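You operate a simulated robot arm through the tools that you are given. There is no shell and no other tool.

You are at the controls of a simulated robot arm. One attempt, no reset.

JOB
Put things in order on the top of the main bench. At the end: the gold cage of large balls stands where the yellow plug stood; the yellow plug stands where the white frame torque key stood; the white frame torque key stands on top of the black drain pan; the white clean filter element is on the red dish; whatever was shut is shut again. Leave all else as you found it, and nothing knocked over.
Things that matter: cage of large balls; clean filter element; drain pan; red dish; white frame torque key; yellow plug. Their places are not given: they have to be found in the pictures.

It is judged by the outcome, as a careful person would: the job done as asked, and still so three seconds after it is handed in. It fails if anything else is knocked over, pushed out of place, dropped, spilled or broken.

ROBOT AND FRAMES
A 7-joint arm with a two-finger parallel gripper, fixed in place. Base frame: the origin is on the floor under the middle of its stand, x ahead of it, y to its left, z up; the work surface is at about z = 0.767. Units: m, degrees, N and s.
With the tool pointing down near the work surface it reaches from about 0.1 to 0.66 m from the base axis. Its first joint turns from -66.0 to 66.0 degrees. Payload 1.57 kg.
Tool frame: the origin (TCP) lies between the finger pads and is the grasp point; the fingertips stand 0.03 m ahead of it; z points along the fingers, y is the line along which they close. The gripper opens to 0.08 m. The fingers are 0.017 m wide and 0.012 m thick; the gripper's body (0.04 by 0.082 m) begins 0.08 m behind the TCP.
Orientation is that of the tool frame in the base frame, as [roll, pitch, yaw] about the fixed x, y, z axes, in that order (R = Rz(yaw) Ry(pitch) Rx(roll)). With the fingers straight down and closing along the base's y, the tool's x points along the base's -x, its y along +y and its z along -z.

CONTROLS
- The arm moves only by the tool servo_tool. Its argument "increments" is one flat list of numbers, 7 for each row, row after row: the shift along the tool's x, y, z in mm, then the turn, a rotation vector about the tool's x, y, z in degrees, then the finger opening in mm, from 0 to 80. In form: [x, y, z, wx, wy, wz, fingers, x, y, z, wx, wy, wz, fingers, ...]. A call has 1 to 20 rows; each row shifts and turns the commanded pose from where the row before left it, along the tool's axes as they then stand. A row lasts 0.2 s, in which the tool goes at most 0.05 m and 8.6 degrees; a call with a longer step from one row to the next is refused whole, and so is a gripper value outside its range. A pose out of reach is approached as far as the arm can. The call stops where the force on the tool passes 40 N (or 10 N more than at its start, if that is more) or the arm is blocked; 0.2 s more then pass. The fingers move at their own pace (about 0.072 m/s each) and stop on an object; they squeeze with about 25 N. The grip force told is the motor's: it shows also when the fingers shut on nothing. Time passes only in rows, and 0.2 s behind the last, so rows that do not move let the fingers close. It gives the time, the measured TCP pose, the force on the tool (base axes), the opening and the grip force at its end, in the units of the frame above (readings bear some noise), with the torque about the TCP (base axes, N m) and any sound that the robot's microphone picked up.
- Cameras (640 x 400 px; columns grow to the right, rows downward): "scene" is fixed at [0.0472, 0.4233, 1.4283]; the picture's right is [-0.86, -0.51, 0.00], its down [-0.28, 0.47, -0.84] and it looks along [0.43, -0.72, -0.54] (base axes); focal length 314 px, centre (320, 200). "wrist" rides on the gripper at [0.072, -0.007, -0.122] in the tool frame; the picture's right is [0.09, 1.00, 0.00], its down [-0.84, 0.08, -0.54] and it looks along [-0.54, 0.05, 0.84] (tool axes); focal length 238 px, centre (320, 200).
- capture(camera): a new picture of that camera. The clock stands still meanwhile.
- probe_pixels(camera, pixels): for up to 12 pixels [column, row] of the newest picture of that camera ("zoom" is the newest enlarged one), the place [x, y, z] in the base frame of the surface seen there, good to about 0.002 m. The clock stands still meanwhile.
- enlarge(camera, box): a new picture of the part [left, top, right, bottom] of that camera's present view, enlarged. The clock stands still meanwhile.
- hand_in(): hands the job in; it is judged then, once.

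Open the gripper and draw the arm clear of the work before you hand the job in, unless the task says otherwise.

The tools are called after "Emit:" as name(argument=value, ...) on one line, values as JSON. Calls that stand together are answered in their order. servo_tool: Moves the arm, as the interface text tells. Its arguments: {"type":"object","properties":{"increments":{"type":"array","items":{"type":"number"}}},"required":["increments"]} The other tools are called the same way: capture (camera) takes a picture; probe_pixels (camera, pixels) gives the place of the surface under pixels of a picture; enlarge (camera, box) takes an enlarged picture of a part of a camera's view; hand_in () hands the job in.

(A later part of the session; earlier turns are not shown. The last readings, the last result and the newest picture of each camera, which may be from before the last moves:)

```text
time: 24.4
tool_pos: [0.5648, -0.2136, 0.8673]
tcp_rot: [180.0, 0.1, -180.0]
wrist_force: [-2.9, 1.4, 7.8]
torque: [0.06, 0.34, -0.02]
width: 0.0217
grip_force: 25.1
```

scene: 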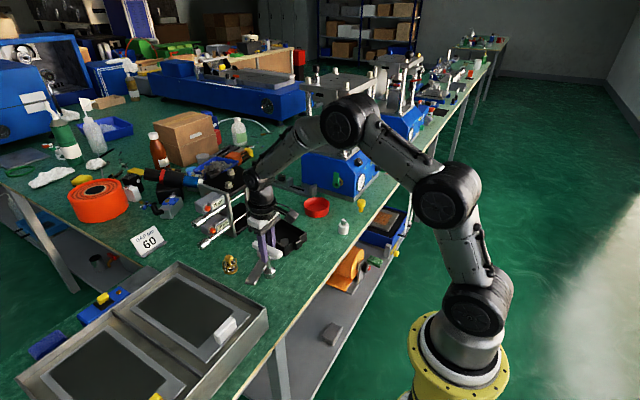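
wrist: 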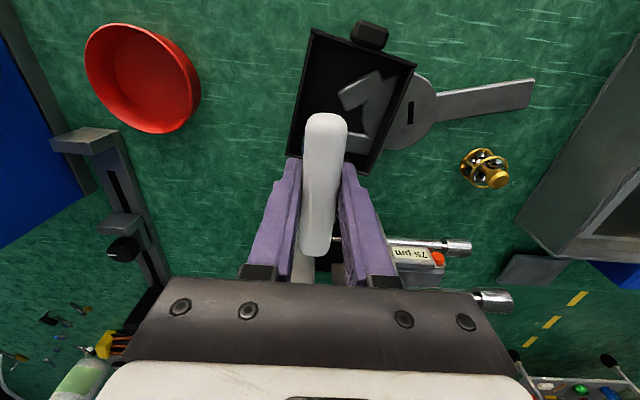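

Contact made (7.8 N). I ease up 0.6 mm and open the fingers gradually.

Emit:
servo_tool(increments=[0, 0, -0.6, 0, 0, 0, 10, 0, 0, 0, 0, 0, 0, 10])

Emit:
servo_tool(increments=[0, 0, 0, 0, 0, 0, 24, 0, 0, 0, 0, 0, 0, 28, 0, 0, 0, 0, 0, 0, 34, 0, 0, 0, 0, 0, 0, 44])

Emit:
enlarge(camera="scene", box=[240, 190, 340, 270])

```text
time: 25.0
tool_pos: [0.5654, -0.2133, 0.8673]
tcp_rot: [-180.0, 0.2, -179.9]
wrist_force: [-0.7, -1.2, 7.2]
torque: [0.03, 0.17, 0.01]
width: 0.0215
grip_force: 24.8
```

```text
time: 26.0
tool_pos: [0.5641, -0.2125, 0.8664]
tcp_rot: [179.9, 0.0, -180.0]
wrist_force: [0.4, -0.3, 0.2]
torque: [0.02, -0.01, -0.02]
width: 0.0441
grip_force: 0.1
```

```text
5.00 times, centred on (290, 230) of scene
```

zoom: 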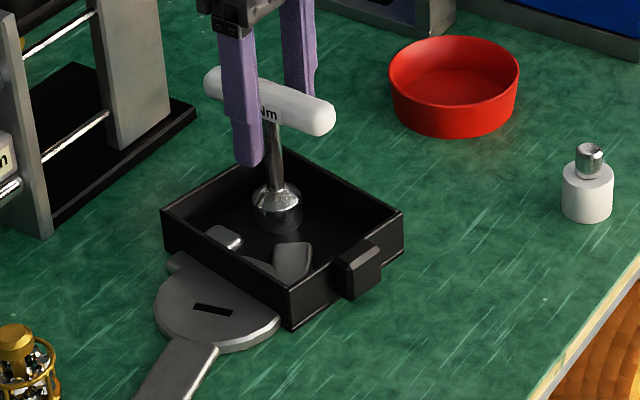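

The key stands free in the pan. I withdraw straight up with the fingers open.

Emit:
servo_tool(increments=[0, 0, -10, 0, 0, 0, 60, 0, 0, -25, 0, 0, 0, 80, 0, 0, -30, 0, 0, 0, 80, 0, 0, -35, 0, 0, 0, 80])

Emit:
enlarge(camera="scene", box=[240, 190, 340, 270])

Emit:
probe_pixels(camera="zoom", pixels=[[215, 80], [325, 115], [270, 100], [280, 230], [278, 215], [265, 150], [300, 240], [255, 215]])

```text
time: 27.0
tool_pos: [0.5647, -0.2129, 0.9677]
tcp_rot: [179.9, 0.0, 180.0]
wrist_force: [0.5, 0.4, 0.0]
torque: [0.01, 0.0, -0.01]
width: 0.0796
grip_force: 0.1
```

```text
5.00 times, centred on (290, 230) of scene
```

zoom: 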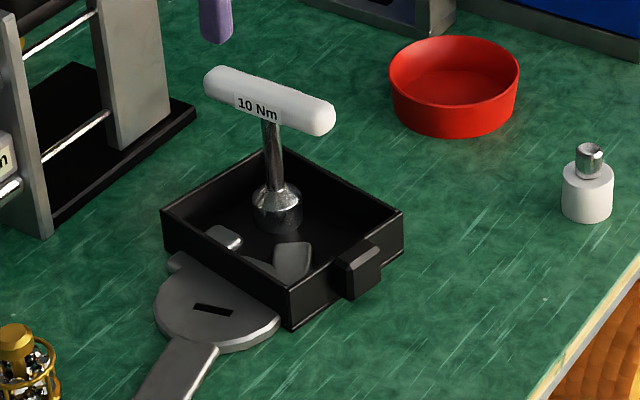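

```text
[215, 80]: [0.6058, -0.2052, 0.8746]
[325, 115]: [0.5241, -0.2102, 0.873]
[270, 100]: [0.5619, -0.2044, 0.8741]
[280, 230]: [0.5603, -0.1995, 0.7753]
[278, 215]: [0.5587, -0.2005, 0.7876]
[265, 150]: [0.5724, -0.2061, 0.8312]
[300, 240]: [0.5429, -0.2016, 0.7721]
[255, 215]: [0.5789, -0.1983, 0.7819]
```

The key stands upright in the pan. Next the yellow plug: I move to view it from straight above for precise centring.

Emit:
servo_tool(increments=[33, -30.5, 0, 0, 0, 0, 80, 33, -30.5, 0, 0, 0, 0, 80, 33, -30.5, 0, 0, 0, 0, 80, 33, -30.5, 0, 0, 0, 0, 80, 33, -30.5, 0, 0, 0, 0, 80, 33, -30.5, 0, 0, 0, 0, 80, 33, -30.5, 0, 0, 0, 0, 80, 33, -30.5, 0, 0, 0, 0, 80])

Emit:
capture(camera="wrist")

Emit:
enlarge(camera="wrist", box=[250, 140, 390, 240])

```text
time: 28.8
tool_pos: [0.3004, -0.457, 0.9668]
tcp_rot: [-180.0, -0.1, -179.9]
wrist_force: [-0.6, -0.1, -0.2]
torque: [-0.02, 0.0, 0.02]
width: 0.0799
grip_force: 0.1
```

```text
taken
```

wrist: 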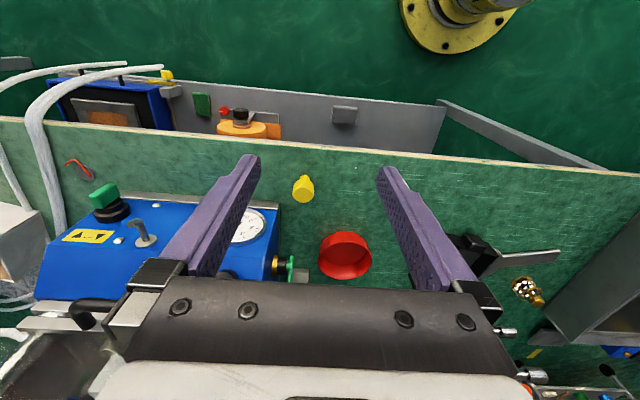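

```text
4.00 times, centred on (320, 190) of wrist
```

zoom: 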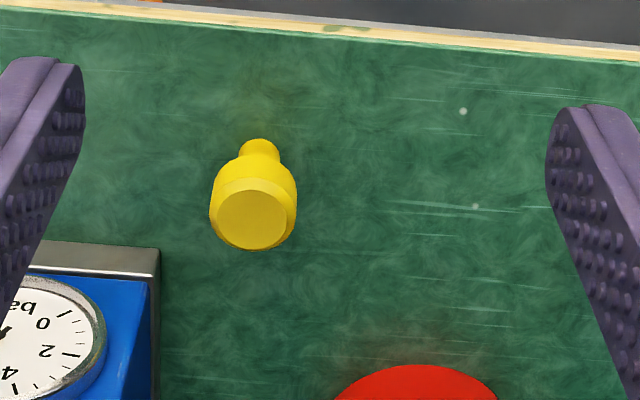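

The plug's top face centre is at zoom (252,220). I probe its edges.

Emit:
probe_pixels(camera="zoom", pixels=[[252, 220], [219, 218], [286, 218], [252, 195], [252, 245], [213, 200], [294, 195], [243, 150], [278, 150], [259, 143], [155, 260], [100, 330]])

```text
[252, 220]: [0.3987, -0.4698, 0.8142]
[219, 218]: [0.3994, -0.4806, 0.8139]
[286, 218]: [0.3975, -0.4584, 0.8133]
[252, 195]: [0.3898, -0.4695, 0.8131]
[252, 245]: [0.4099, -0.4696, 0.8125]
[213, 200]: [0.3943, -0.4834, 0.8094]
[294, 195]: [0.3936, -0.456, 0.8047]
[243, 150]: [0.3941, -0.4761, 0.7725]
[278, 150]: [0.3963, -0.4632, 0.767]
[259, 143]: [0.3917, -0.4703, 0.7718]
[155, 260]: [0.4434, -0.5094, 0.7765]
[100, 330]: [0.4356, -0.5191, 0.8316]
```

Plug axis = (0.399,-0.4696). I move above it with the fingers at 56 mm and descend partly.

Emit:
servo_tool(increments=[-33, -4.2, 0, 0, 0, 0, 56, -33, -4.2, 0, 0, 0, 0, 56, -32.6, -4.2, 0, 0, 0, 0, 56, 0, 0, 30, 0, 0, 0, 56, 0, 0, 30, 0, 0, 0, 56, 0, 0, 30, 0, 0, 0, 56, 0, 0, 0, 0, 0, 0, 56])

Emit:
capture(camera="wrist")

Emit:
enlarge(camera="scene", box=[310, 160, 410, 240])

```text
time: 30.4
tool_pos: [0.4005, -0.4686, 0.8767]
tcp_rot: [-180.0, 0.1, -180.0]
wrist_force: [-0.4, -0.7, -0.1]
torque: [0.02, -0.02, -0.04]
width: 0.0561
grip_force: 0.0
```

```text
taken
```

wrist: 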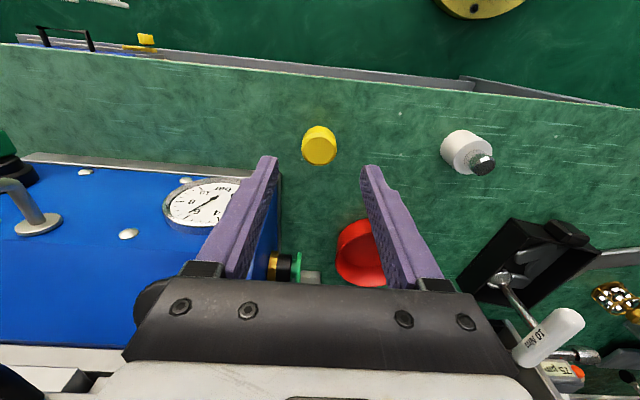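

```text
5.00 times, centred on (360, 200) of scene
```

zoom: 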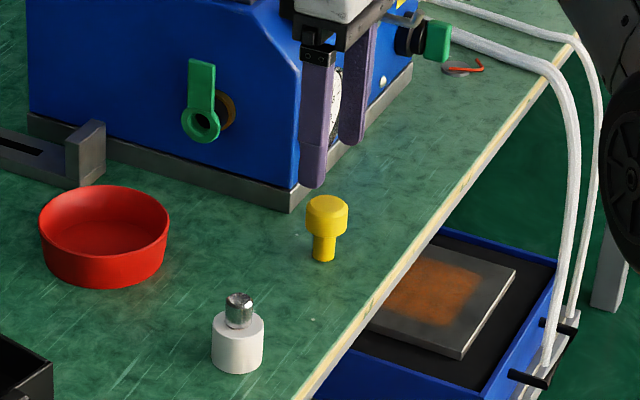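

I check how close the press's front is to the gripper's path before descending further.

Emit:
probe_pixels(camera="wrist", pixels=[[205, 205], [175, 190], [262, 190], [280, 175], [240, 172], [186, 180], [128, 235], [318, 142], [250, 178], [300, 270], [160, 290], [320, 165]])

```text
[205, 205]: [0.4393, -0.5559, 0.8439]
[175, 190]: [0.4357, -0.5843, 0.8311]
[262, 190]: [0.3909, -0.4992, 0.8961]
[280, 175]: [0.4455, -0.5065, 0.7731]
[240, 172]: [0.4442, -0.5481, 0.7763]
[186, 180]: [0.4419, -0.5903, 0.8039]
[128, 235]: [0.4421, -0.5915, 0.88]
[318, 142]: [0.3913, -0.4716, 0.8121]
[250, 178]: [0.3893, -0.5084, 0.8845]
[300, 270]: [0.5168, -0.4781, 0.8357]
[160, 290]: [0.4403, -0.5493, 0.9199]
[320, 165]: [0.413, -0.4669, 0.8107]
```

The press's front face is at x≈0.44, clear of the gripper. I descend to z≈0.812 and close on the plug's head.

Emit:
servo_tool(increments=[0, -0.5, 16, 0, 0, 0, 56, 0, 0, 16, 0, 0, 0, 56, 0, 0, 16, 0, 0, 0, 56, 0, 0, 16, 0, 0, 0, 56, 0, 0, 0, 0, 0, 0, 56])

Emit:
enlarge(camera="scene", box=[310, 160, 410, 240])

```text
time: 31.6
tool_pos: [0.3999, -0.4697, 0.8128]
tcp_rot: [-180.0, 0.0, 180.0]
wrist_force: [0.1, -0.4, -0.5]
torque: [0.03, -0.01, 0.02]
width: 0.056
grip_force: 0.0
```

```text
5.00 times, centred on (360, 200) of scene
```

zoom: 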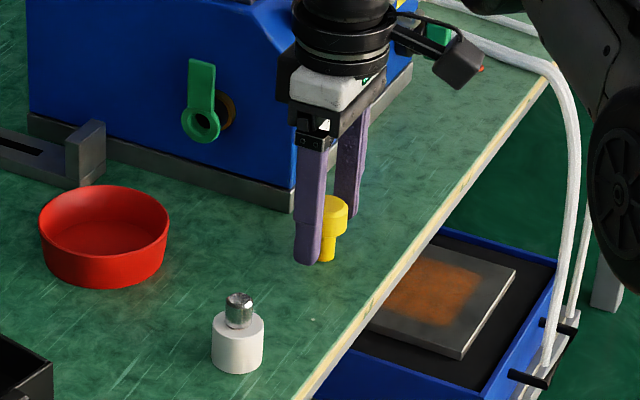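

The plug's head is between the fingers; I close on it.

Emit:
servo_tool(increments=[0, 0, 0, 0, 0, 0, 40, 0, 0, 0, 0, 0, 0, 32, 0, 0, 0, 0, 0, 0, 20, 0, 0, 0, 0, 0, 0, 15, 0, 0, 0, 0, 0, 0, 15])

Emit:
enlarge(camera="scene", box=[310, 160, 410, 240])

```text
time: 32.8
tool_pos: [0.3986, -0.4691, 0.8124]
tcp_rot: [-180.0, 0.1, -180.0]
wrist_force: [-0.4, 0.3, 0.0]
torque: [0.03, 0.0, -0.05]
width: 0.0276
grip_force: 24.7
```

```text
5.00 times, centred on (360, 200) of scene
```

zoom: 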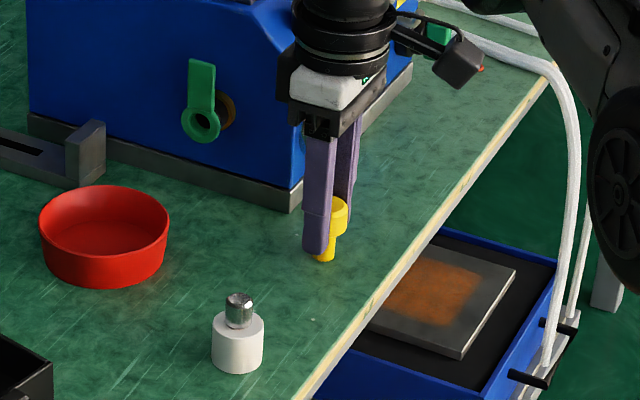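

Gripped at 27.6 mm. I lift it 110 mm and carry it toward the key's old place (0.487,-0.0495).

Emit:
servo_tool(increments=[0, 0, -10, 0, 0, 0, 15, 0, 0, -25, 0, 0, 0, 15, 0, 0, -25, 0, 0, 0, 15, 0, 0, -25, 0, 0, 0, 15, 0, 0, -25, 0, 0, 0, 15, 0, 0, 0, 0, 0, 0, 15])

Emit:
enlarge(camera="scene", box=[310, 130, 410, 240])

```text
time: 34.2
tool_pos: [0.4, -0.4695, 0.9236]
tcp_rot: [-180.0, 0.0, 180.0]
wrist_force: [-0.2, -0.1, 0.3]
torque: [0.0, 0.03, -0.04]
width: 0.0276
grip_force: 25.1
```

```text
3.64 times, centred on (360, 185) of scene
```

zoom: 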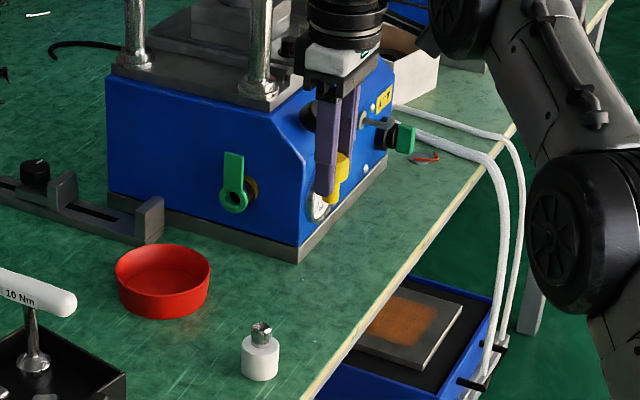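

The plug is held upright. I carry it across to above the key's old spot.

Emit:
servo_tool(increments=[-8.7, 42, 0, 0, 0, 0, 15, -8.7, 42, 0, 0, 0, 0, 15, -8.7, 42, 0, 0, 0, 0, 15, -8.7, 42, 0, 0, 0, 0, 15, -8.7, 42, 0, 0, 0, 0, 15, -8.7, 42, 0, 0, 0, 0, 15, -8.7, 42, 0, 0, 0, 0, 15, -8.7, 42, 0, 0, 0, 0, 15, -8.7, 42, 0, 0, 0, 0, 15, -8.7, 42, 0, 0, 0, 0, 15, 0, 0, 0, 0, 0, 0, 15])

Emit:
capture(camera="wrist")

Emit:
enlarge(camera="scene", box=[200, 190, 320, 290])

```text
time: 36.6
tool_pos: [0.4849, -0.0484, 0.9234]
tcp_rot: [-179.9, 0.1, 180.0]
wrist_force: [0.2, 0.1, -0.4]
torque: [0.01, 0.02, 0.01]
width: 0.0276
grip_force: 24.6
```

```text
taken
```

wrist: 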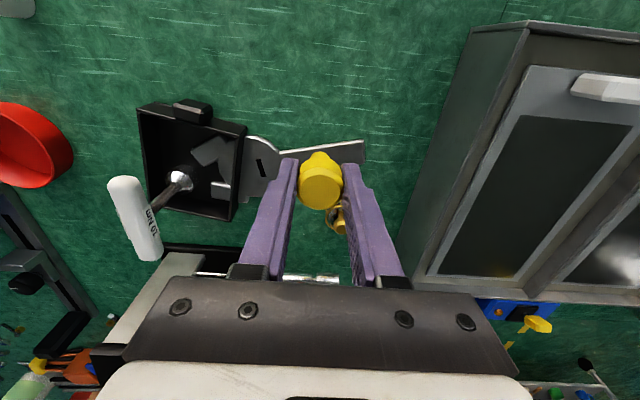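

```text
4.00 times, centred on (260, 240) of scene
```

zoom: 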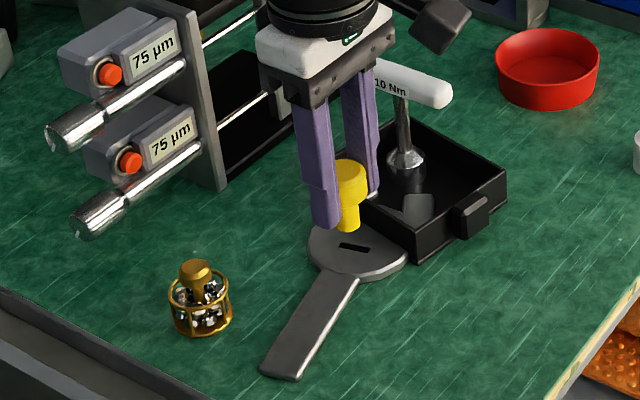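

The spot is free now. I probe the spanner's edge near the target so that the plug and fingers clear it.

Emit:
probe_pixels(camera="zoom", pixels=[[332, 335], [342, 310], [352, 290], [318, 358], [352, 320], [360, 330], [370, 345], [356, 305], [340, 330], [348, 200], [348, 225], [340, 170]])

```text
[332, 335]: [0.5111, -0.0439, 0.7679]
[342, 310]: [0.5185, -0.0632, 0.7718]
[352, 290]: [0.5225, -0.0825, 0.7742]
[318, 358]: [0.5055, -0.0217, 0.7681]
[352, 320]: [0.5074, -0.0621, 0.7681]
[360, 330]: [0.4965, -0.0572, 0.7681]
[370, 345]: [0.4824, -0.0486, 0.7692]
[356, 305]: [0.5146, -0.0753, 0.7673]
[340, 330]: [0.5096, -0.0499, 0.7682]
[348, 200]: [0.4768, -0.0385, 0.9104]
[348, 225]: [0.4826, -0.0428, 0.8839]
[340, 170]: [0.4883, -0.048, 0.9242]
```

Spanner edge is at x≈0.511, well clear. I lower the plug 100 mm, then finely.

Emit:
servo_tool(increments=[0, 0, 25, 0, 0, 0, 15, 0, 0, 25, 0, 0, 0, 15, 0, 0, 25, 0, 0, 0, 15, 0, 0, 20, 0, 0, 0, 15, 0, 0, 8, 0, 0, 0, 15, 0, 0, 4, 0, 0, 0, 15, 0, 0, 0, 0, 0, 0, 15])

Emit:
enlarge(camera="scene", box=[220, 220, 320, 300])

```text
time: 38.2
tool_pos: [0.4864, -0.0492, 0.8157]
tcp_rot: [179.9, 0.0, 180.0]
wrist_force: [0.2, -0.3, 0.2]
torque: [0.01, -0.01, -0.02]
width: 0.0275
grip_force: 24.6
```

```text
5.00 times, centred on (270, 260) of scene
```

zoom: 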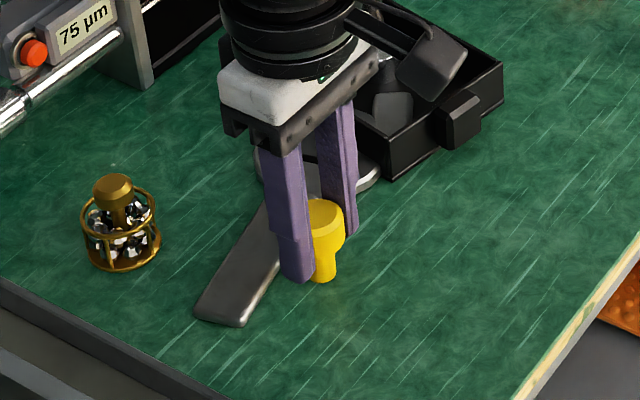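

About 3 mm remain. I lower in 1 mm steps and watch the force.

Emit:
servo_tool(increments=[0, 0, 1, 0, 0, 0, 15, 0, 0, 1, 0, 0, 0, 15, 0, 0, 0, 0, 0, 0, 15])

Emit:
servo_tool(increments=[0, 0, 0.7, 0, 0, 0, 15, 0, 0, 0, 0, 0, 0, 15])

Emit:
servo_tool(increments=[0, 0, 0.6, 0, 0, 0, 15, 0, 0, 0, 0, 0, 0, 15])

```text
time: 39.0
tool_pos: [0.4854, -0.0501, 0.814]
tcp_rot: [179.9, 0.1, 179.9]
wrist_force: [0.0, -0.3, 0.1]
torque: [-0.02, -0.02, 0.01]
width: 0.0277
grip_force: 24.9
```

```text
time: 39.6
tool_pos: [0.486, -0.0489, 0.8125]
tcp_rot: [-180.0, 0.1, 179.9]
wrist_force: [-0.3, -0.9, -0.2]
torque: [0.01, 0.0, -0.02]
width: 0.0273
grip_force: 24.4
```

```text
time: 40.2
tool_pos: [0.4864, -0.0491, 0.8128]
tcp_rot: [-180.0, 0.0, -180.0]
wrist_force: [-1.1, 0.4, 2.9]
torque: [-0.04, 0.04, 0.03]
width: 0.0274
grip_force: 24.8
```

Contact felt (2.9 N). I release gradually.

Emit:
servo_tool(increments=[0, 0, 0, 0, 0, 0, 29, 0, 0, 0, 0, 0, 0, 33, 0, 0, 0, 0, 0, 0, 40, 0, 0, 0, 0, 0, 0, 50])

Emit:
enlarge(camera="scene", box=[220, 220, 320, 300])

```text
time: 41.2
tool_pos: [0.4858, -0.0485, 0.8123]
tcp_rot: [180.0, -0.1, 180.0]
wrist_force: [-0.2, -0.5, -0.2]
torque: [-0.02, 0.01, 0.0]
width: 0.05
grip_force: 0.1
```

```text
5.00 times, centred on (270, 260) of scene
```

zoom: 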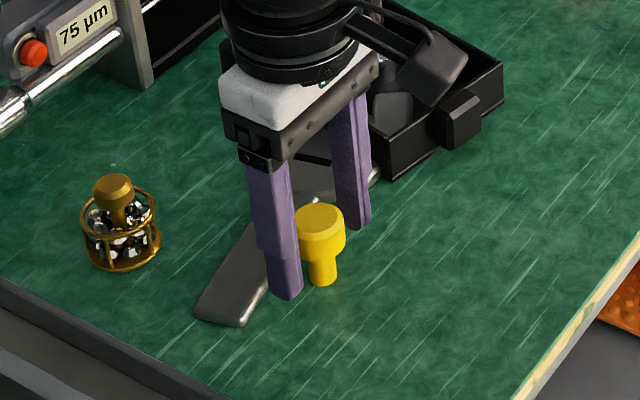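

The plug stands upright. I rise straight up and then look at the cage.

Emit:
servo_tool(increments=[0, 0, -10, 0, 0, 0, 50, 0, 0, -25, 0, 0, 0, 60, 0, 0, -40, 0, 0, 0, 80, 0, 0, -40, 0, 0, 0, 80, -5, 20, -30, 0, 0, 0, 80])

Emit:
capture(camera="wrist")

Emit:
enlarge(camera="wrist", box=[260, 120, 400, 260])

Emit:
enlarge(camera="scene", box=[210, 235, 290, 300])

```text
time: 42.4
tool_pos: [0.4911, -0.0287, 0.9582]
tcp_rot: [180.0, -0.1, -180.0]
wrist_force: [-0.2, 0.9, -0.7]
torque: [-0.03, -0.02, 0.0]
width: 0.0801
grip_force: 0.0
```

```text
taken
```

wrist: 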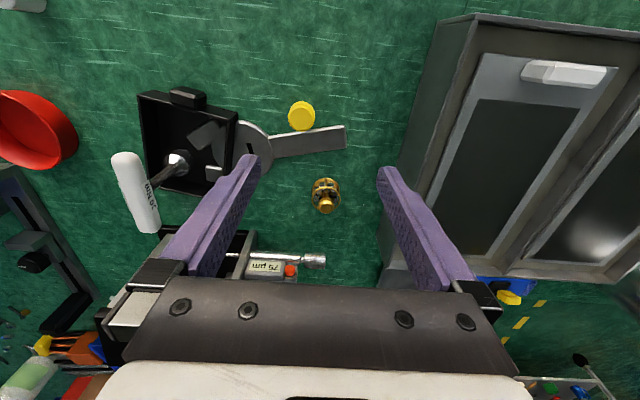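

```text
2.86 times, centred on (330, 190) of wrist
```

zoom: 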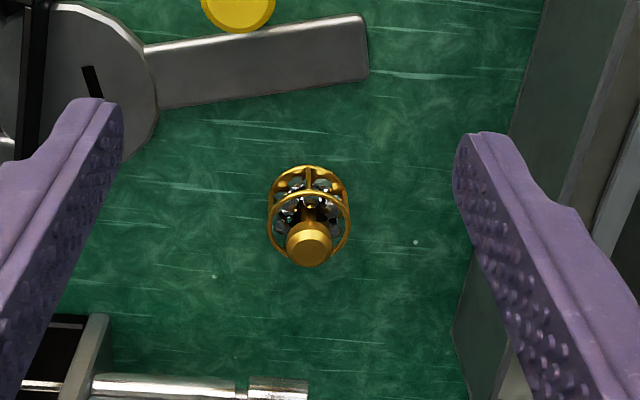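

```text
6.15 times, centred on (250, 268) of scene
```

zoom: 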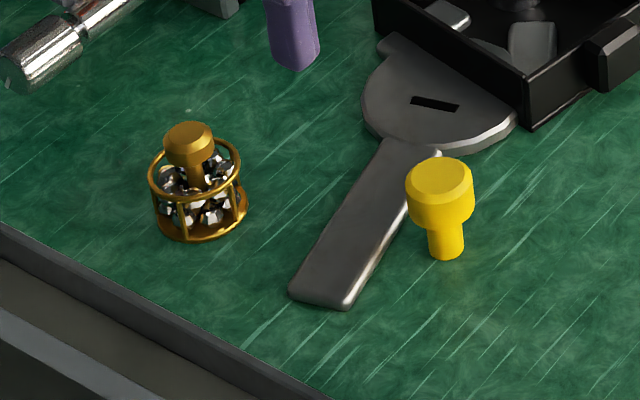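

Plug stands well in its new place. I probe the cage's knob and rings in both pictures.

Emit:
probe_pixels(camera="zoom", pixels=[[190, 132], [170, 145], [210, 145], [190, 155], [197, 180], [153, 180], [238, 160], [200, 198], [160, 220], [245, 205], [195, 238], [440, 185]])

Emit:
probe_pixels(camera="wrist", pixels=[[326, 207], [326, 200], [326, 211], [319, 206], [333, 206], [312.5, 198], [339.5, 198], [326, 187.5], [326, 178.5], [313, 190], [339, 190], [326, 213]])

```text
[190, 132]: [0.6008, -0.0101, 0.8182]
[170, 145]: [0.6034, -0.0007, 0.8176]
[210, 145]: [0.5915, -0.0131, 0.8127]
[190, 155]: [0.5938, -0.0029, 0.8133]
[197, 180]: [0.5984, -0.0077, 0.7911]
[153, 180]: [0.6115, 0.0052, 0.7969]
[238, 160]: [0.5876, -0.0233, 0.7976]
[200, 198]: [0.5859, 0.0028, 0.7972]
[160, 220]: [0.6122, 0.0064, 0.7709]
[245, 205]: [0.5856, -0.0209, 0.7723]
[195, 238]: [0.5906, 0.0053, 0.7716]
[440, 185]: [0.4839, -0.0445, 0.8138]
```

```text
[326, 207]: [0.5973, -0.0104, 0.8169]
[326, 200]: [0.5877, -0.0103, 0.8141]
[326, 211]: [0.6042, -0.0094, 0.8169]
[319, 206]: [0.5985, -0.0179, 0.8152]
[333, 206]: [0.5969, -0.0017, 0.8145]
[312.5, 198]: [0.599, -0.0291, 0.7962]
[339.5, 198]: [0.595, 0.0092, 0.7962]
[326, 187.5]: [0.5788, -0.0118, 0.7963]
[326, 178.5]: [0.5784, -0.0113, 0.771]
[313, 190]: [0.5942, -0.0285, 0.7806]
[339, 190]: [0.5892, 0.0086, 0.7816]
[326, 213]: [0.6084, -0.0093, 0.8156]
```

Cage centre = (0.598,-0.010), ring radius 19 mm, top ring z≈0.797. I move above it and come down partway.

Emit:
servo_tool(increments=[-35.6, 6.2, 0, 0, 0, 0, 64, -35.6, 6.2, 0, 0, 0, 0, 64, -35.6, 6.2, 0, 0, 0, 0, 64, 0, 0, 25, 0, 0, 0, 64, 0, 0, 25, 0, 0, 0, 64, 0, 0, 25, 0, 0, 0, 64, 0, 0, 0, 0, 0, 0, 64])

Emit:
capture(camera="wrist")

Emit:
enlarge(camera="scene", box=[190, 210, 290, 290])

```text
time: 44.0
tool_pos: [0.5986, -0.0099, 0.8831]
tcp_rot: [-180.0, 0.0, -180.0]
wrist_force: [0.1, 0.0, 0.2]
torque: [0.01, -0.01, 0.0]
width: 0.0639
grip_force: 0.1
```

```text
taken
```

wrist: 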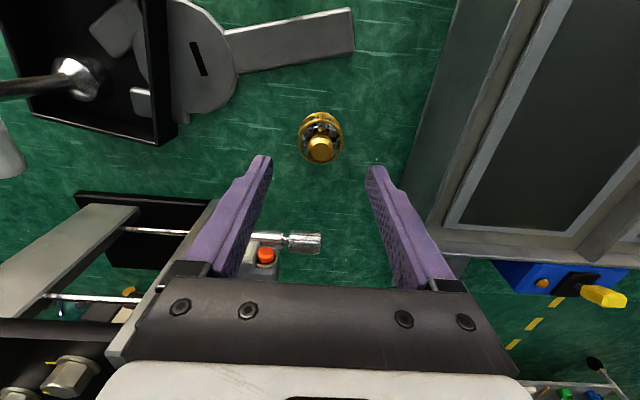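

```text
5.00 times, centred on (240, 250) of scene
```

zoom: 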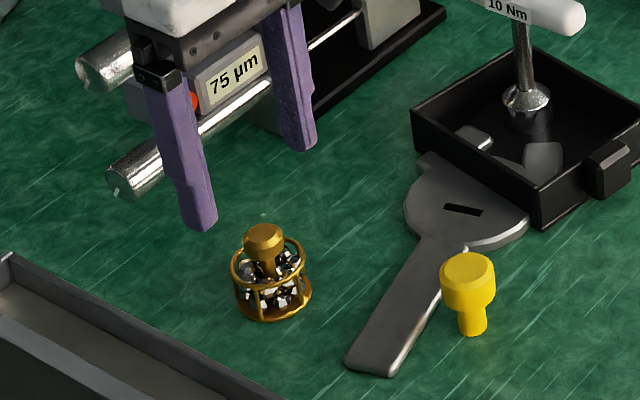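

I check the stand's rod ends near the gripper, and the cage's centre again.

Emit:
probe_pixels(camera="wrist", pixels=[[305, 243], [318, 240], [265, 256], [320, 148], [298, 137], [343, 137], [320, 113], [320, 160], [210, 210], [255, 238]])

```text
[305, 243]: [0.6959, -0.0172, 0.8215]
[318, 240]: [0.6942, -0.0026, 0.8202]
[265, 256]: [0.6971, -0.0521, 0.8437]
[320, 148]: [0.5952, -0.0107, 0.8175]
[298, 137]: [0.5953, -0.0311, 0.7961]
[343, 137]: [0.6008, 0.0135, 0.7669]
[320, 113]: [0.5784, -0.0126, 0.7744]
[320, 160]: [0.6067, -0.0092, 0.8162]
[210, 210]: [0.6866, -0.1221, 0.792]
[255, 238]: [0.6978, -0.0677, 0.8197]
```

All clear (rods at x≥0.69). I descend to z≈0.803 and close on the cage.

Emit:
servo_tool(increments=[0, -0.4, 20, 0, 0, 0, 64, 0, 0, 20, 0, 0, 0, 64, 0, 0, 20, 0, 0, 0, 64, 0, 0, 15, 0, 0, 0, 64, 0, 0, 5, 0, 0, 0, 64, 0, 0, 0, 0, 0, 0, 64])

Emit:
enlarge(camera="scene", box=[190, 210, 290, 290])

```text
time: 45.4
tool_pos: [0.598, -0.0103, 0.8019]
tcp_rot: [180.0, 0.0, 180.0]
wrist_force: [-0.3, -0.3, 0.2]
torque: [-0.03, -0.02, -0.02]
width: 0.0642
grip_force: 0.2
```

```text
5.00 times, centred on (240, 250) of scene
```

zoom: 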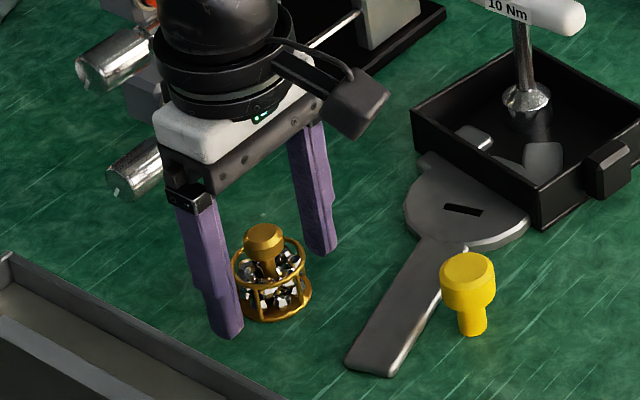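

The cage is centred between the fingers; I close on it.

Emit:
servo_tool(increments=[0, 0, 0, 0, 0, 0, 50, 0, 0, 0, 0, 0, 0, 42, 0, 0, 0, 0, 0, 0, 34, 0, 0, 0, 0, 0, 0, 28, 0, 0, 0, 0, 0, 0, 28])

Emit:
enlarge(camera="scene", box=[190, 210, 290, 290])

```text
time: 46.6
tool_pos: [0.5974, -0.0105, 0.8027]
tcp_rot: [180.0, 0.0, -180.0]
wrist_force: [0.5, 0.5, -0.4]
torque: [-0.02, 0.01, 0.02]
width: 0.0397
grip_force: 25.0
```

```text
5.00 times, centred on (240, 250) of scene
```

zoom: 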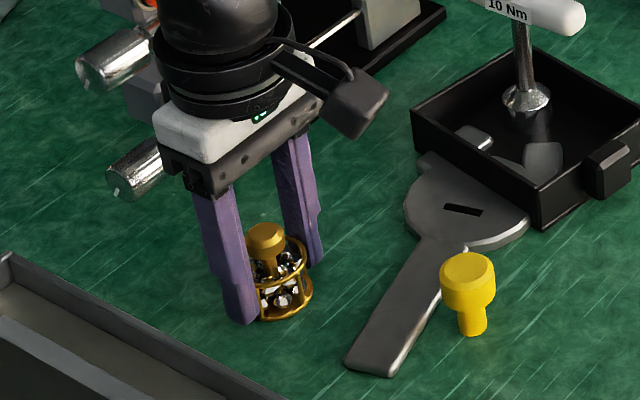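

Gripped at 39.7 mm. I lift it 130 mm and check the hold.

Emit:
servo_tool(increments=[0, 0, -5, 0, 0, 0, 28, 0, 0, -15, 0, 0, 0, 28, 0, 0, -25, 0, 0, 0, 28, 0, 0, -30, 0, 0, 0, 28, 0, 0, -30, 0, 0, 0, 28, 0, 0, -25, 0, 0, 0, 28, 0, 0, 0, 0, 0, 0, 28])

Emit:
enlarge(camera="scene", box=[190, 170, 290, 290])

```text
time: 48.2
tool_pos: [0.5989, -0.0101, 0.9334]
tcp_rot: [179.9, 0.0, -180.0]
wrist_force: [-0.7, 0.4, -0.7]
torque: [0.01, -0.02, 0.0]
width: 0.0396
grip_force: 25.5
```

```text
3.33 times, centred on (240, 230) of scene
```

zoom: 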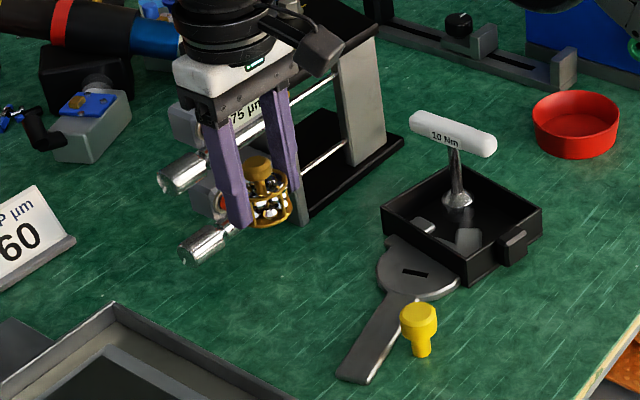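

The cage is held upright. I carry it back from the key (via x≈0.44) and over to the plug's old place.

Emit:
servo_tool(increments=[31.6, -22, 0, 0, 0, 0, 28, 31.6, -22, 0, 0, 0, 0, 28, 31.6, -22, 0, 0, 0, 0, 28, 31.6, -22, 0, 0, 0, 0, 28, 31.6, -22, 0, 0, 0, 0, 28, 4.6, -38.8, 0, 0, 0, 0, 28, 4.6, -38.8, 0, 0, 0, 0, 28, 4.6, -38.8, 0, 0, 0, 0, 28, 4.6, -38.8, 0, 0, 0, 0, 28, 4.6, -38.8, 0, 0, 0, 0, 28, 4.6, -38.8, 0, 0, 0, 0, 28, 4.6, -38.8, 0, 0, 0, 0, 28, 4.6, -38.8, 0, 0, 0, 0, 28, 4.6, -38.8, 0, 0, 0, 0, 28, 0, 0, 0, 0, 0, 0, 28])

Emit:
enlarge(camera="scene", box=[310, 140, 410, 240])

Emit:
capture(camera="wrist")

```text
time: 51.4
tool_pos: [0.3986, -0.4699, 0.9328]
tcp_rot: [179.9, 0.1, 179.9]
wrist_force: [0.3, 1.1, -1.7]
torque: [0.01, -0.03, 0.02]
width: 0.0395
grip_force: 25.1
```

```text
4.00 times, centred on (360, 190) of scene
```

zoom: 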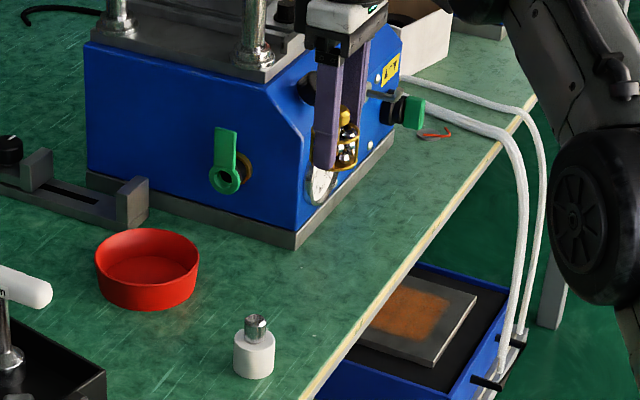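

```text
taken
```

wrist: 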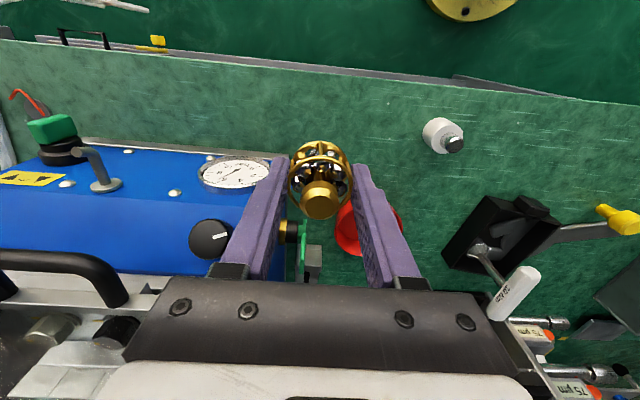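

Over the spot (0.399,-0.470). I lower 123 mm, then go finely.

Emit:
servo_tool(increments=[0, 0, 25, 0, 0, 0, 28, 0, 0, 25, 0, 0, 0, 28, 0, 0, 25, 0, 0, 0, 28, 0, 0, 25, 0, 0, 0, 28, 0, 0, 15, 0, 0, 0, 28, 0, 0, 8, 0, 0, 0, 28, 0, 0, 0, 0, 0, 0, 28])

Emit:
servo_tool(increments=[0, 0, 3, 0, 0, 0, 28, 0, 0, 1.5, 0, 0, 0, 28, 0, 0, 0, 0, 0, 0, 28])

Emit:
enlarge(camera="scene", box=[310, 160, 410, 240])

```text
time: 53.0
tool_pos: [0.3987, -0.4706, 0.8102]
tcp_rot: [180.0, -0.1, 180.0]
wrist_force: [0.2, -0.1, -1.3]
torque: [-0.02, -0.01, -0.02]
width: 0.0396
grip_force: 24.8
```

```text
time: 53.8
tool_pos: [0.3981, -0.4697, 0.8058]
tcp_rot: [-179.9, 0.0, 180.0]
wrist_force: [0.2, -0.6, -0.7]
torque: [0.03, 0.0, 0.04]
width: 0.0394
grip_force: 24.9
```

```text
5.00 times, centred on (360, 200) of scene
```

zoom: 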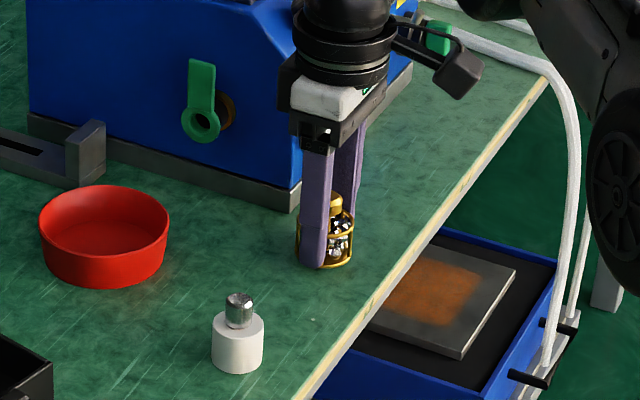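

About 3 mm remain; I lower in small steps.

Emit:
servo_tool(increments=[0, 0, 1, 0, 0, 0, 28, 0, 0, 1, 0, 0, 0, 28, 0, 0, 0, 0, 0, 0, 28])

Emit:
servo_tool(increments=[0, 0, 0.7, 0, 0, 0, 28, 0, 0, 0, 0, 0, 0, 28])

Emit:
servo_tool(increments=[0, 0, 0.6, 0, 0, 0, 28, 0, 0, 0, 0, 0, 0, 28])

```text
time: 54.6
tool_pos: [0.3988, -0.4698, 0.8034]
tcp_rot: [-179.9, 0.0, -179.9]
wrist_force: [-0.7, 0.3, -1.6]
torque: [-0.01, 0.01, -0.01]
width: 0.0393
grip_force: 25.4
```

```text
time: 55.2
tool_pos: [0.3977, -0.4707, 0.8022]
tcp_rot: [179.9, -0.1, 179.9]
wrist_force: [0.1, 0.5, 0.2]
torque: [0.0, 0.0, 0.03]
width: 0.0396
grip_force: 24.9
```

```text
time: 55.8
tool_pos: [0.3979, -0.4702, 0.8032]
tcp_rot: [-179.9, 0.0, -180.0]
wrist_force: [-2.0, 1.1, 4.8]
torque: [0.1, 0.07, 0.11]
width: 0.0393
grip_force: 25.0
```

Contact (4.8 N). I open gradually to 56 mm.

Emit:
servo_tool(increments=[0, 0, -0.3, 0, 0, 0, 38, 0, 0, 0, 0, 0, 0, 41, 0, 0, 0, 0, 0, 0, 45, 0, 0, 0, 0, 0, 0, 52, 0, 0, 0, 0, 0, 0, 58])

Emit:
enlarge(camera="scene", box=[310, 160, 410, 240])

```text
time: 57.0
tool_pos: [0.3984, -0.4707, 0.8017]
tcp_rot: [-180.0, 0.0, 180.0]
wrist_force: [0.0, -0.1, -0.4]
torque: [-0.01, 0.01, -0.02]
width: 0.058
grip_force: 0.1
```

```text
5.00 times, centred on (360, 200) of scene
```

zoom: 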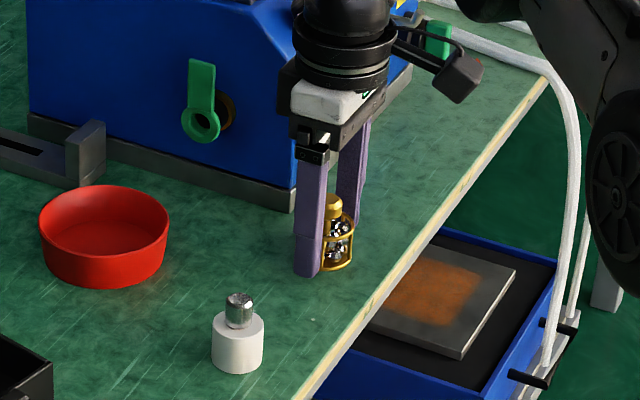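

The cage stands. I rise straight up, then shift to view the white filter element from above.

Emit:
servo_tool(increments=[0, 0, -15, 0, 0, 0, 58, 0, 0, -35, 0, 0, 0, 70, 0, 0, -45, 0, 0, 0, 80, 0, 0, -45, 0, 0, 0, 80, 30, 36, 0, 0, 0, 0, 80, 30, 36, 0, 0, 0, 0, 80, 30, 36, 0, 0, 0, 0, 80, 8, 34, 0, 0, 0, 0, 80])

Emit:
capture(camera="wrist")

Emit:
enlarge(camera="wrist", box=[250, 130, 390, 230])

Emit:
enlarge(camera="scene", box=[310, 160, 410, 240])

```text
time: 58.8
tool_pos: [0.2989, -0.3287, 0.9411]
tcp_rot: [-180.0, -0.1, 180.0]
wrist_force: [-0.1, 0.4, -0.8]
torque: [-0.02, -0.02, 0.01]
width: 0.0799
grip_force: 0.1
```

```text
taken
```

wrist: 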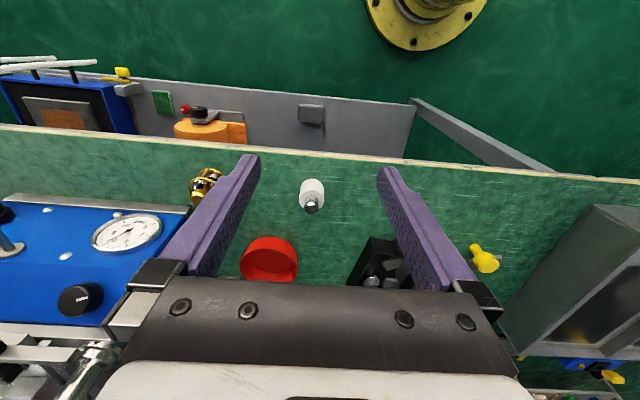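

```text
4.00 times, centred on (320, 180) of wrist
```

zoom: 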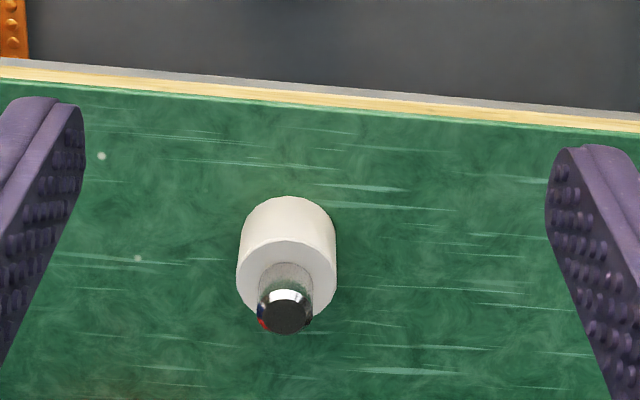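

```text
5.00 times, centred on (360, 200) of scene
```

zoom: 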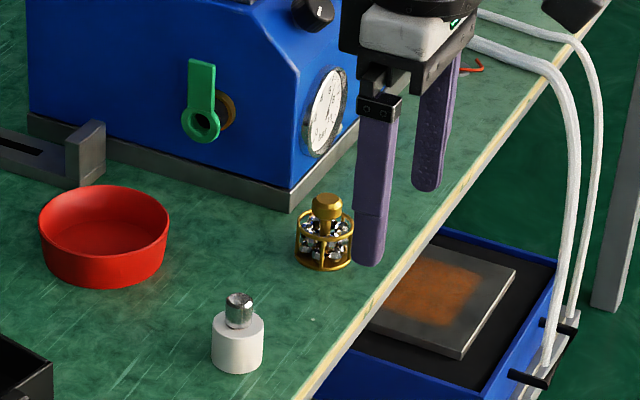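

The cage stands at the plug's old place. Now I probe the filter element's body and nipple in the wrist view.

Emit:
probe_pixels(camera="wrist", pixels=[[311, 208.5], [300.5, 197], [323, 197], [311.5, 191], [304, 203], [319.5, 203], [311.5, 181], [300.5, 188], [323, 188], [311, 198], [305.5, 205], [316.5, 205]])

Emit:
probe_pixels(camera="zoom", pixels=[[238, 298], [238, 312], [228, 312], [249, 312], [237, 345], [214, 340], [261, 340], [220, 325], [255, 325], [237, 370], [40, 225], [168, 225]])

```text
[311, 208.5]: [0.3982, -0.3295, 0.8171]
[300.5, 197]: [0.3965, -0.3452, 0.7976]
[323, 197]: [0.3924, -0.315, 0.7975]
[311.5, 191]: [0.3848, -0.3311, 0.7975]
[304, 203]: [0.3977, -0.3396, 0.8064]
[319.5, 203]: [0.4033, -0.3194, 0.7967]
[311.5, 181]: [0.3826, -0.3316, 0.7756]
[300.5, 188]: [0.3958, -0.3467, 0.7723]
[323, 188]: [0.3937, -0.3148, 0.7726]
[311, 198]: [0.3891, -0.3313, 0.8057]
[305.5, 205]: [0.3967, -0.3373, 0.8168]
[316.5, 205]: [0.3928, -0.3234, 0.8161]
```

```text
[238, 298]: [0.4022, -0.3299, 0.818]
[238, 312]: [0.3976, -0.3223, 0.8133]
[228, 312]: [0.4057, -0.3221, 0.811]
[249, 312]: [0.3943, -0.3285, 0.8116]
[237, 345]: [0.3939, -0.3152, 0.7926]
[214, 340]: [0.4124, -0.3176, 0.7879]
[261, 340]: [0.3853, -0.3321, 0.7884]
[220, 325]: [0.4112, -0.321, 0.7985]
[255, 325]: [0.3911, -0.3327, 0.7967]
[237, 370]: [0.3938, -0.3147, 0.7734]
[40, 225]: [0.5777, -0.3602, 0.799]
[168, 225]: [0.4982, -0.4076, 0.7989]
```

Filter axis = (0.398,-0.3305), body radius 16 mm, nipple radius 8 mm up to z 0.818. I'll grip the nipple (tips just above the shoulder) so the fingers clear the dish's rim. I move above it.

Emit:
servo_tool(increments=[-33, -0.6, 0, 0, 0, 0, 50, -33, -0.6, 0, 0, 0, 0, 50, -33, -0.6, 0, 0, 0, 0, 50, 0, 0, 30, 0, 0, 0, 50, 0, 0, 30, 0, 0, 0, 50, 0, 0, 20, 0, 0, 0, 50, 0, 0, 0, 0, 0, 0, 50])

Emit:
capture(camera="wrist")

Emit:
enlarge(camera="scene", box=[310, 180, 390, 250])

```text
time: 60.4
tool_pos: [0.3992, -0.3302, 0.861]
tcp_rot: [179.9, 0.0, 179.9]
wrist_force: [-0.8, -0.8, 0.4]
torque: [-0.01, 0.02, -0.01]
width: 0.0499
grip_force: 0.0
```

```text
taken
```

wrist: 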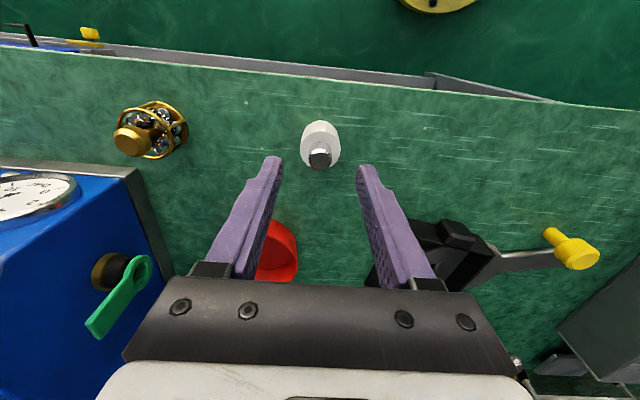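

```text
5.71 times, centred on (350, 215) of scene
```

zoom: 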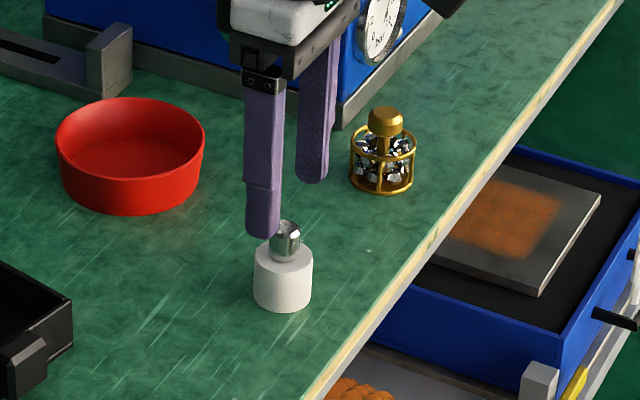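

The nipple is centred between the fingers. I descend 30 mm to z≈0.831 and close.

Emit:
servo_tool(increments=[0, 0, 15, 0, 0, 0, 50, 0, 0, 10, 0, 0, 0, 50, 0, 0, 5, 0, 0, 0, 50, 0, 0, 0, 0, 0, 0, 35, 0, 0, 0, 0, 0, 0, 22, 0, 0, 0, 0, 0, 0, 8, 0, 0, 0, 0, 0, 0, 5, 0, 0, 0, 0, 0, 0, 5])

Emit:
enlarge(camera="scene", box=[310, 180, 390, 250])

```text
time: 62.2
tool_pos: [0.4001, -0.3305, 0.8329]
tcp_rot: [-179.9, 0.0, 180.0]
wrist_force: [-0.2, -0.4, -0.2]
torque: [0.0, -0.02, -0.01]
width: 0.0166
grip_force: 25.3
```

```text
5.71 times, centred on (350, 215) of scene
```

zoom: 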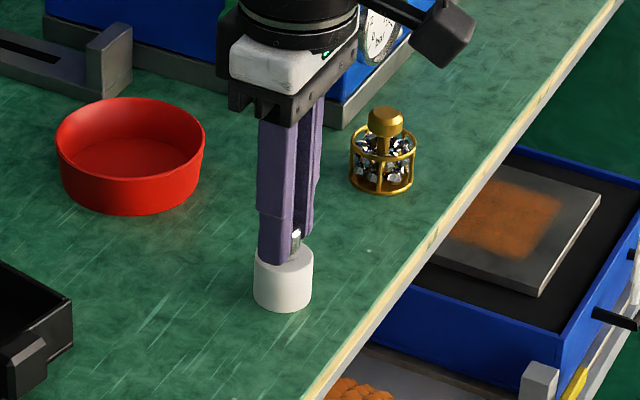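

Gripped at 16.6 mm. I lift 70 mm and check that it hangs straight.

Emit:
servo_tool(increments=[0, 0, -5, 0, 0, 0, 5, 0, 0, -15, 0, 0, 0, 5, 0, 0, -25, 0, 0, 0, 5, 0, 0, -25, 0, 0, 0, 5, 0, 0, 0, 0, 0, 0, 5])

Emit:
enlarge(camera="scene", box=[310, 160, 390, 250])

```text
time: 63.4
tool_pos: [0.3998, -0.3287, 0.9033]
tcp_rot: [-180.0, 0.1, -180.0]
wrist_force: [0.5, -0.3, -0.6]
torque: [-0.05, -0.01, -0.02]
width: 0.0161
grip_force: 25.1
```

```text
4.44 times, centred on (350, 205) of scene
```

zoom: 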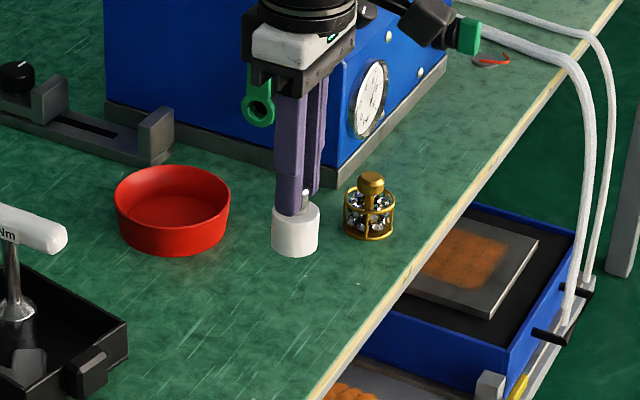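

Held straight. I carry it to above the dish at about (0.535,-0.386).

Emit:
servo_tool(increments=[-27, -11, 0, 0, 0, 0, 5, -27, -11, 0, 0, 0, 0, 5, -27, -11, 0, 0, 0, 0, 5, -27, -11, 0, 0, 0, 0, 5, -27, -11, 0, 0, 0, 0, 5, 0, 0, 0, 0, 0, 0, 5])

Emit:
capture(camera="wrist")

Emit:
enlarge(camera="scene", box=[270, 150, 370, 240])

```text
time: 64.8
tool_pos: [0.5293, -0.3814, 0.9015]
tcp_rot: [180.0, 0.0, 180.0]
wrist_force: [-0.1, -0.5, -0.4]
torque: [0.01, 0.03, 0.01]
width: 0.0163
grip_force: 24.6
out of reach, approached as far as the arm can: row 5
```

```text
taken
```

wrist: 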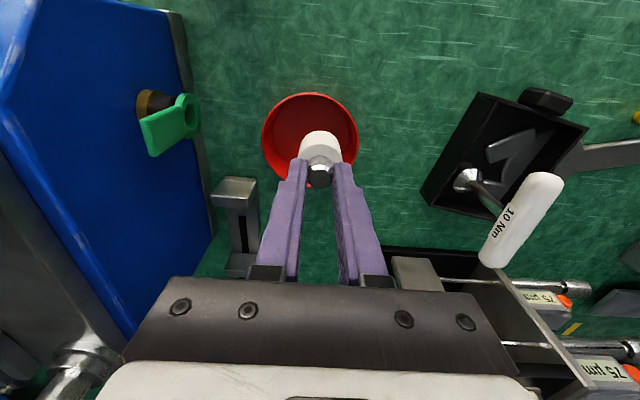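

```text
4.44 times, centred on (320, 195) of scene
```

zoom: 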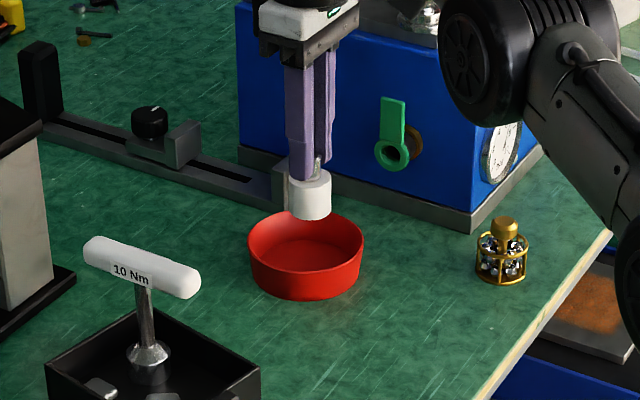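

The arm stops at its reach limit, (0.529,-0.381), which is still well inside the dish. I step back a few mm to keep the commanded pose reachable and read the result.

Emit:
servo_tool(increments=[4, 2.5, 0, 0, 0, 0, 5, 0, 0, 0, 0, 0, 0, 5])

Emit:
probe_pixels(camera="zoom", pixels=[[250, 255], [363, 250], [306, 285], [310, 225], [306, 265], [310, 208], [293, 205], [330, 205], [255, 240], [358, 240]])

```text
time: 65.4
tool_pos: [0.5253, -0.3794, 0.9019]
tcp_rot: [-180.0, 0.1, 180.0]
wrist_force: [-0.2, -0.2, -0.1]
torque: [-0.02, 0.04, 0.04]
width: 0.0163
grip_force: 24.8
```

```text
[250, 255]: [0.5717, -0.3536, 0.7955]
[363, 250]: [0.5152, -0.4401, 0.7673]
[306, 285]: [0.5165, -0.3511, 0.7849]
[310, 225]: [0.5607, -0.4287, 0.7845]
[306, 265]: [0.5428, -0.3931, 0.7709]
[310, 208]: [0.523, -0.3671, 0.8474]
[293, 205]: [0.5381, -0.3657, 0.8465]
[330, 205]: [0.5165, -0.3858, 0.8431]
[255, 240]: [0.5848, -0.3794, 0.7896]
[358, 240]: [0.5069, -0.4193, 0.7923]
```

The commanded pose follows the actual one. I lower by 28 mm (filter bottom just above the rim), then move outward a little toward the dish's centre.

Emit:
servo_tool(increments=[0, 0, 14, 0, 0, 0, 5, 0, 0, 14, 0, 0, 0, 5, 0, 0, 0, 0, 0, 0, 5])

Emit:
servo_tool(increments=[-4, -3, 0, 0, 0, 0, 5, -3, -2, 0, 0, 0, 0, 5, 0, 0, 0, 0, 0, 0, 5])

Emit:
enlarge(camera="scene", box=[280, 170, 360, 240])

```text
time: 66.2
tool_pos: [0.5255, -0.3785, 0.8732]
tcp_rot: [180.0, 0.0, -179.9]
wrist_force: [-0.1, 0.8, -1.5]
torque: [0.04, 0.0, 0.0]
width: 0.0164
grip_force: 25.2
```

```text
time: 67.0
tool_pos: [0.5332, -0.3843, 0.8742]
tcp_rot: [180.0, 0.0, 179.9]
wrist_force: [0.2, -0.5, -0.4]
torque: [0.0, 0.0, 0.01]
width: 0.0162
grip_force: 25.6
```

```text
5.71 times, centred on (320, 205) of scene
```

zoom: 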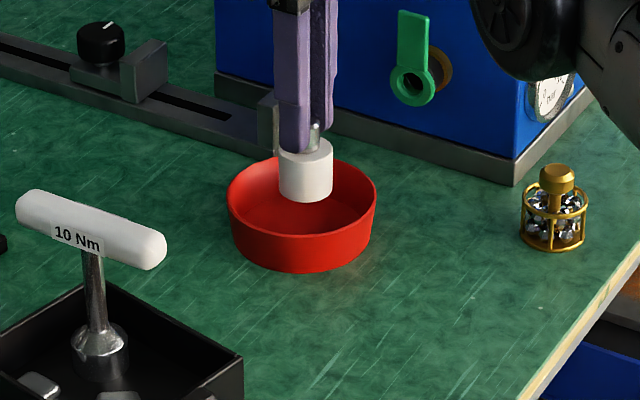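

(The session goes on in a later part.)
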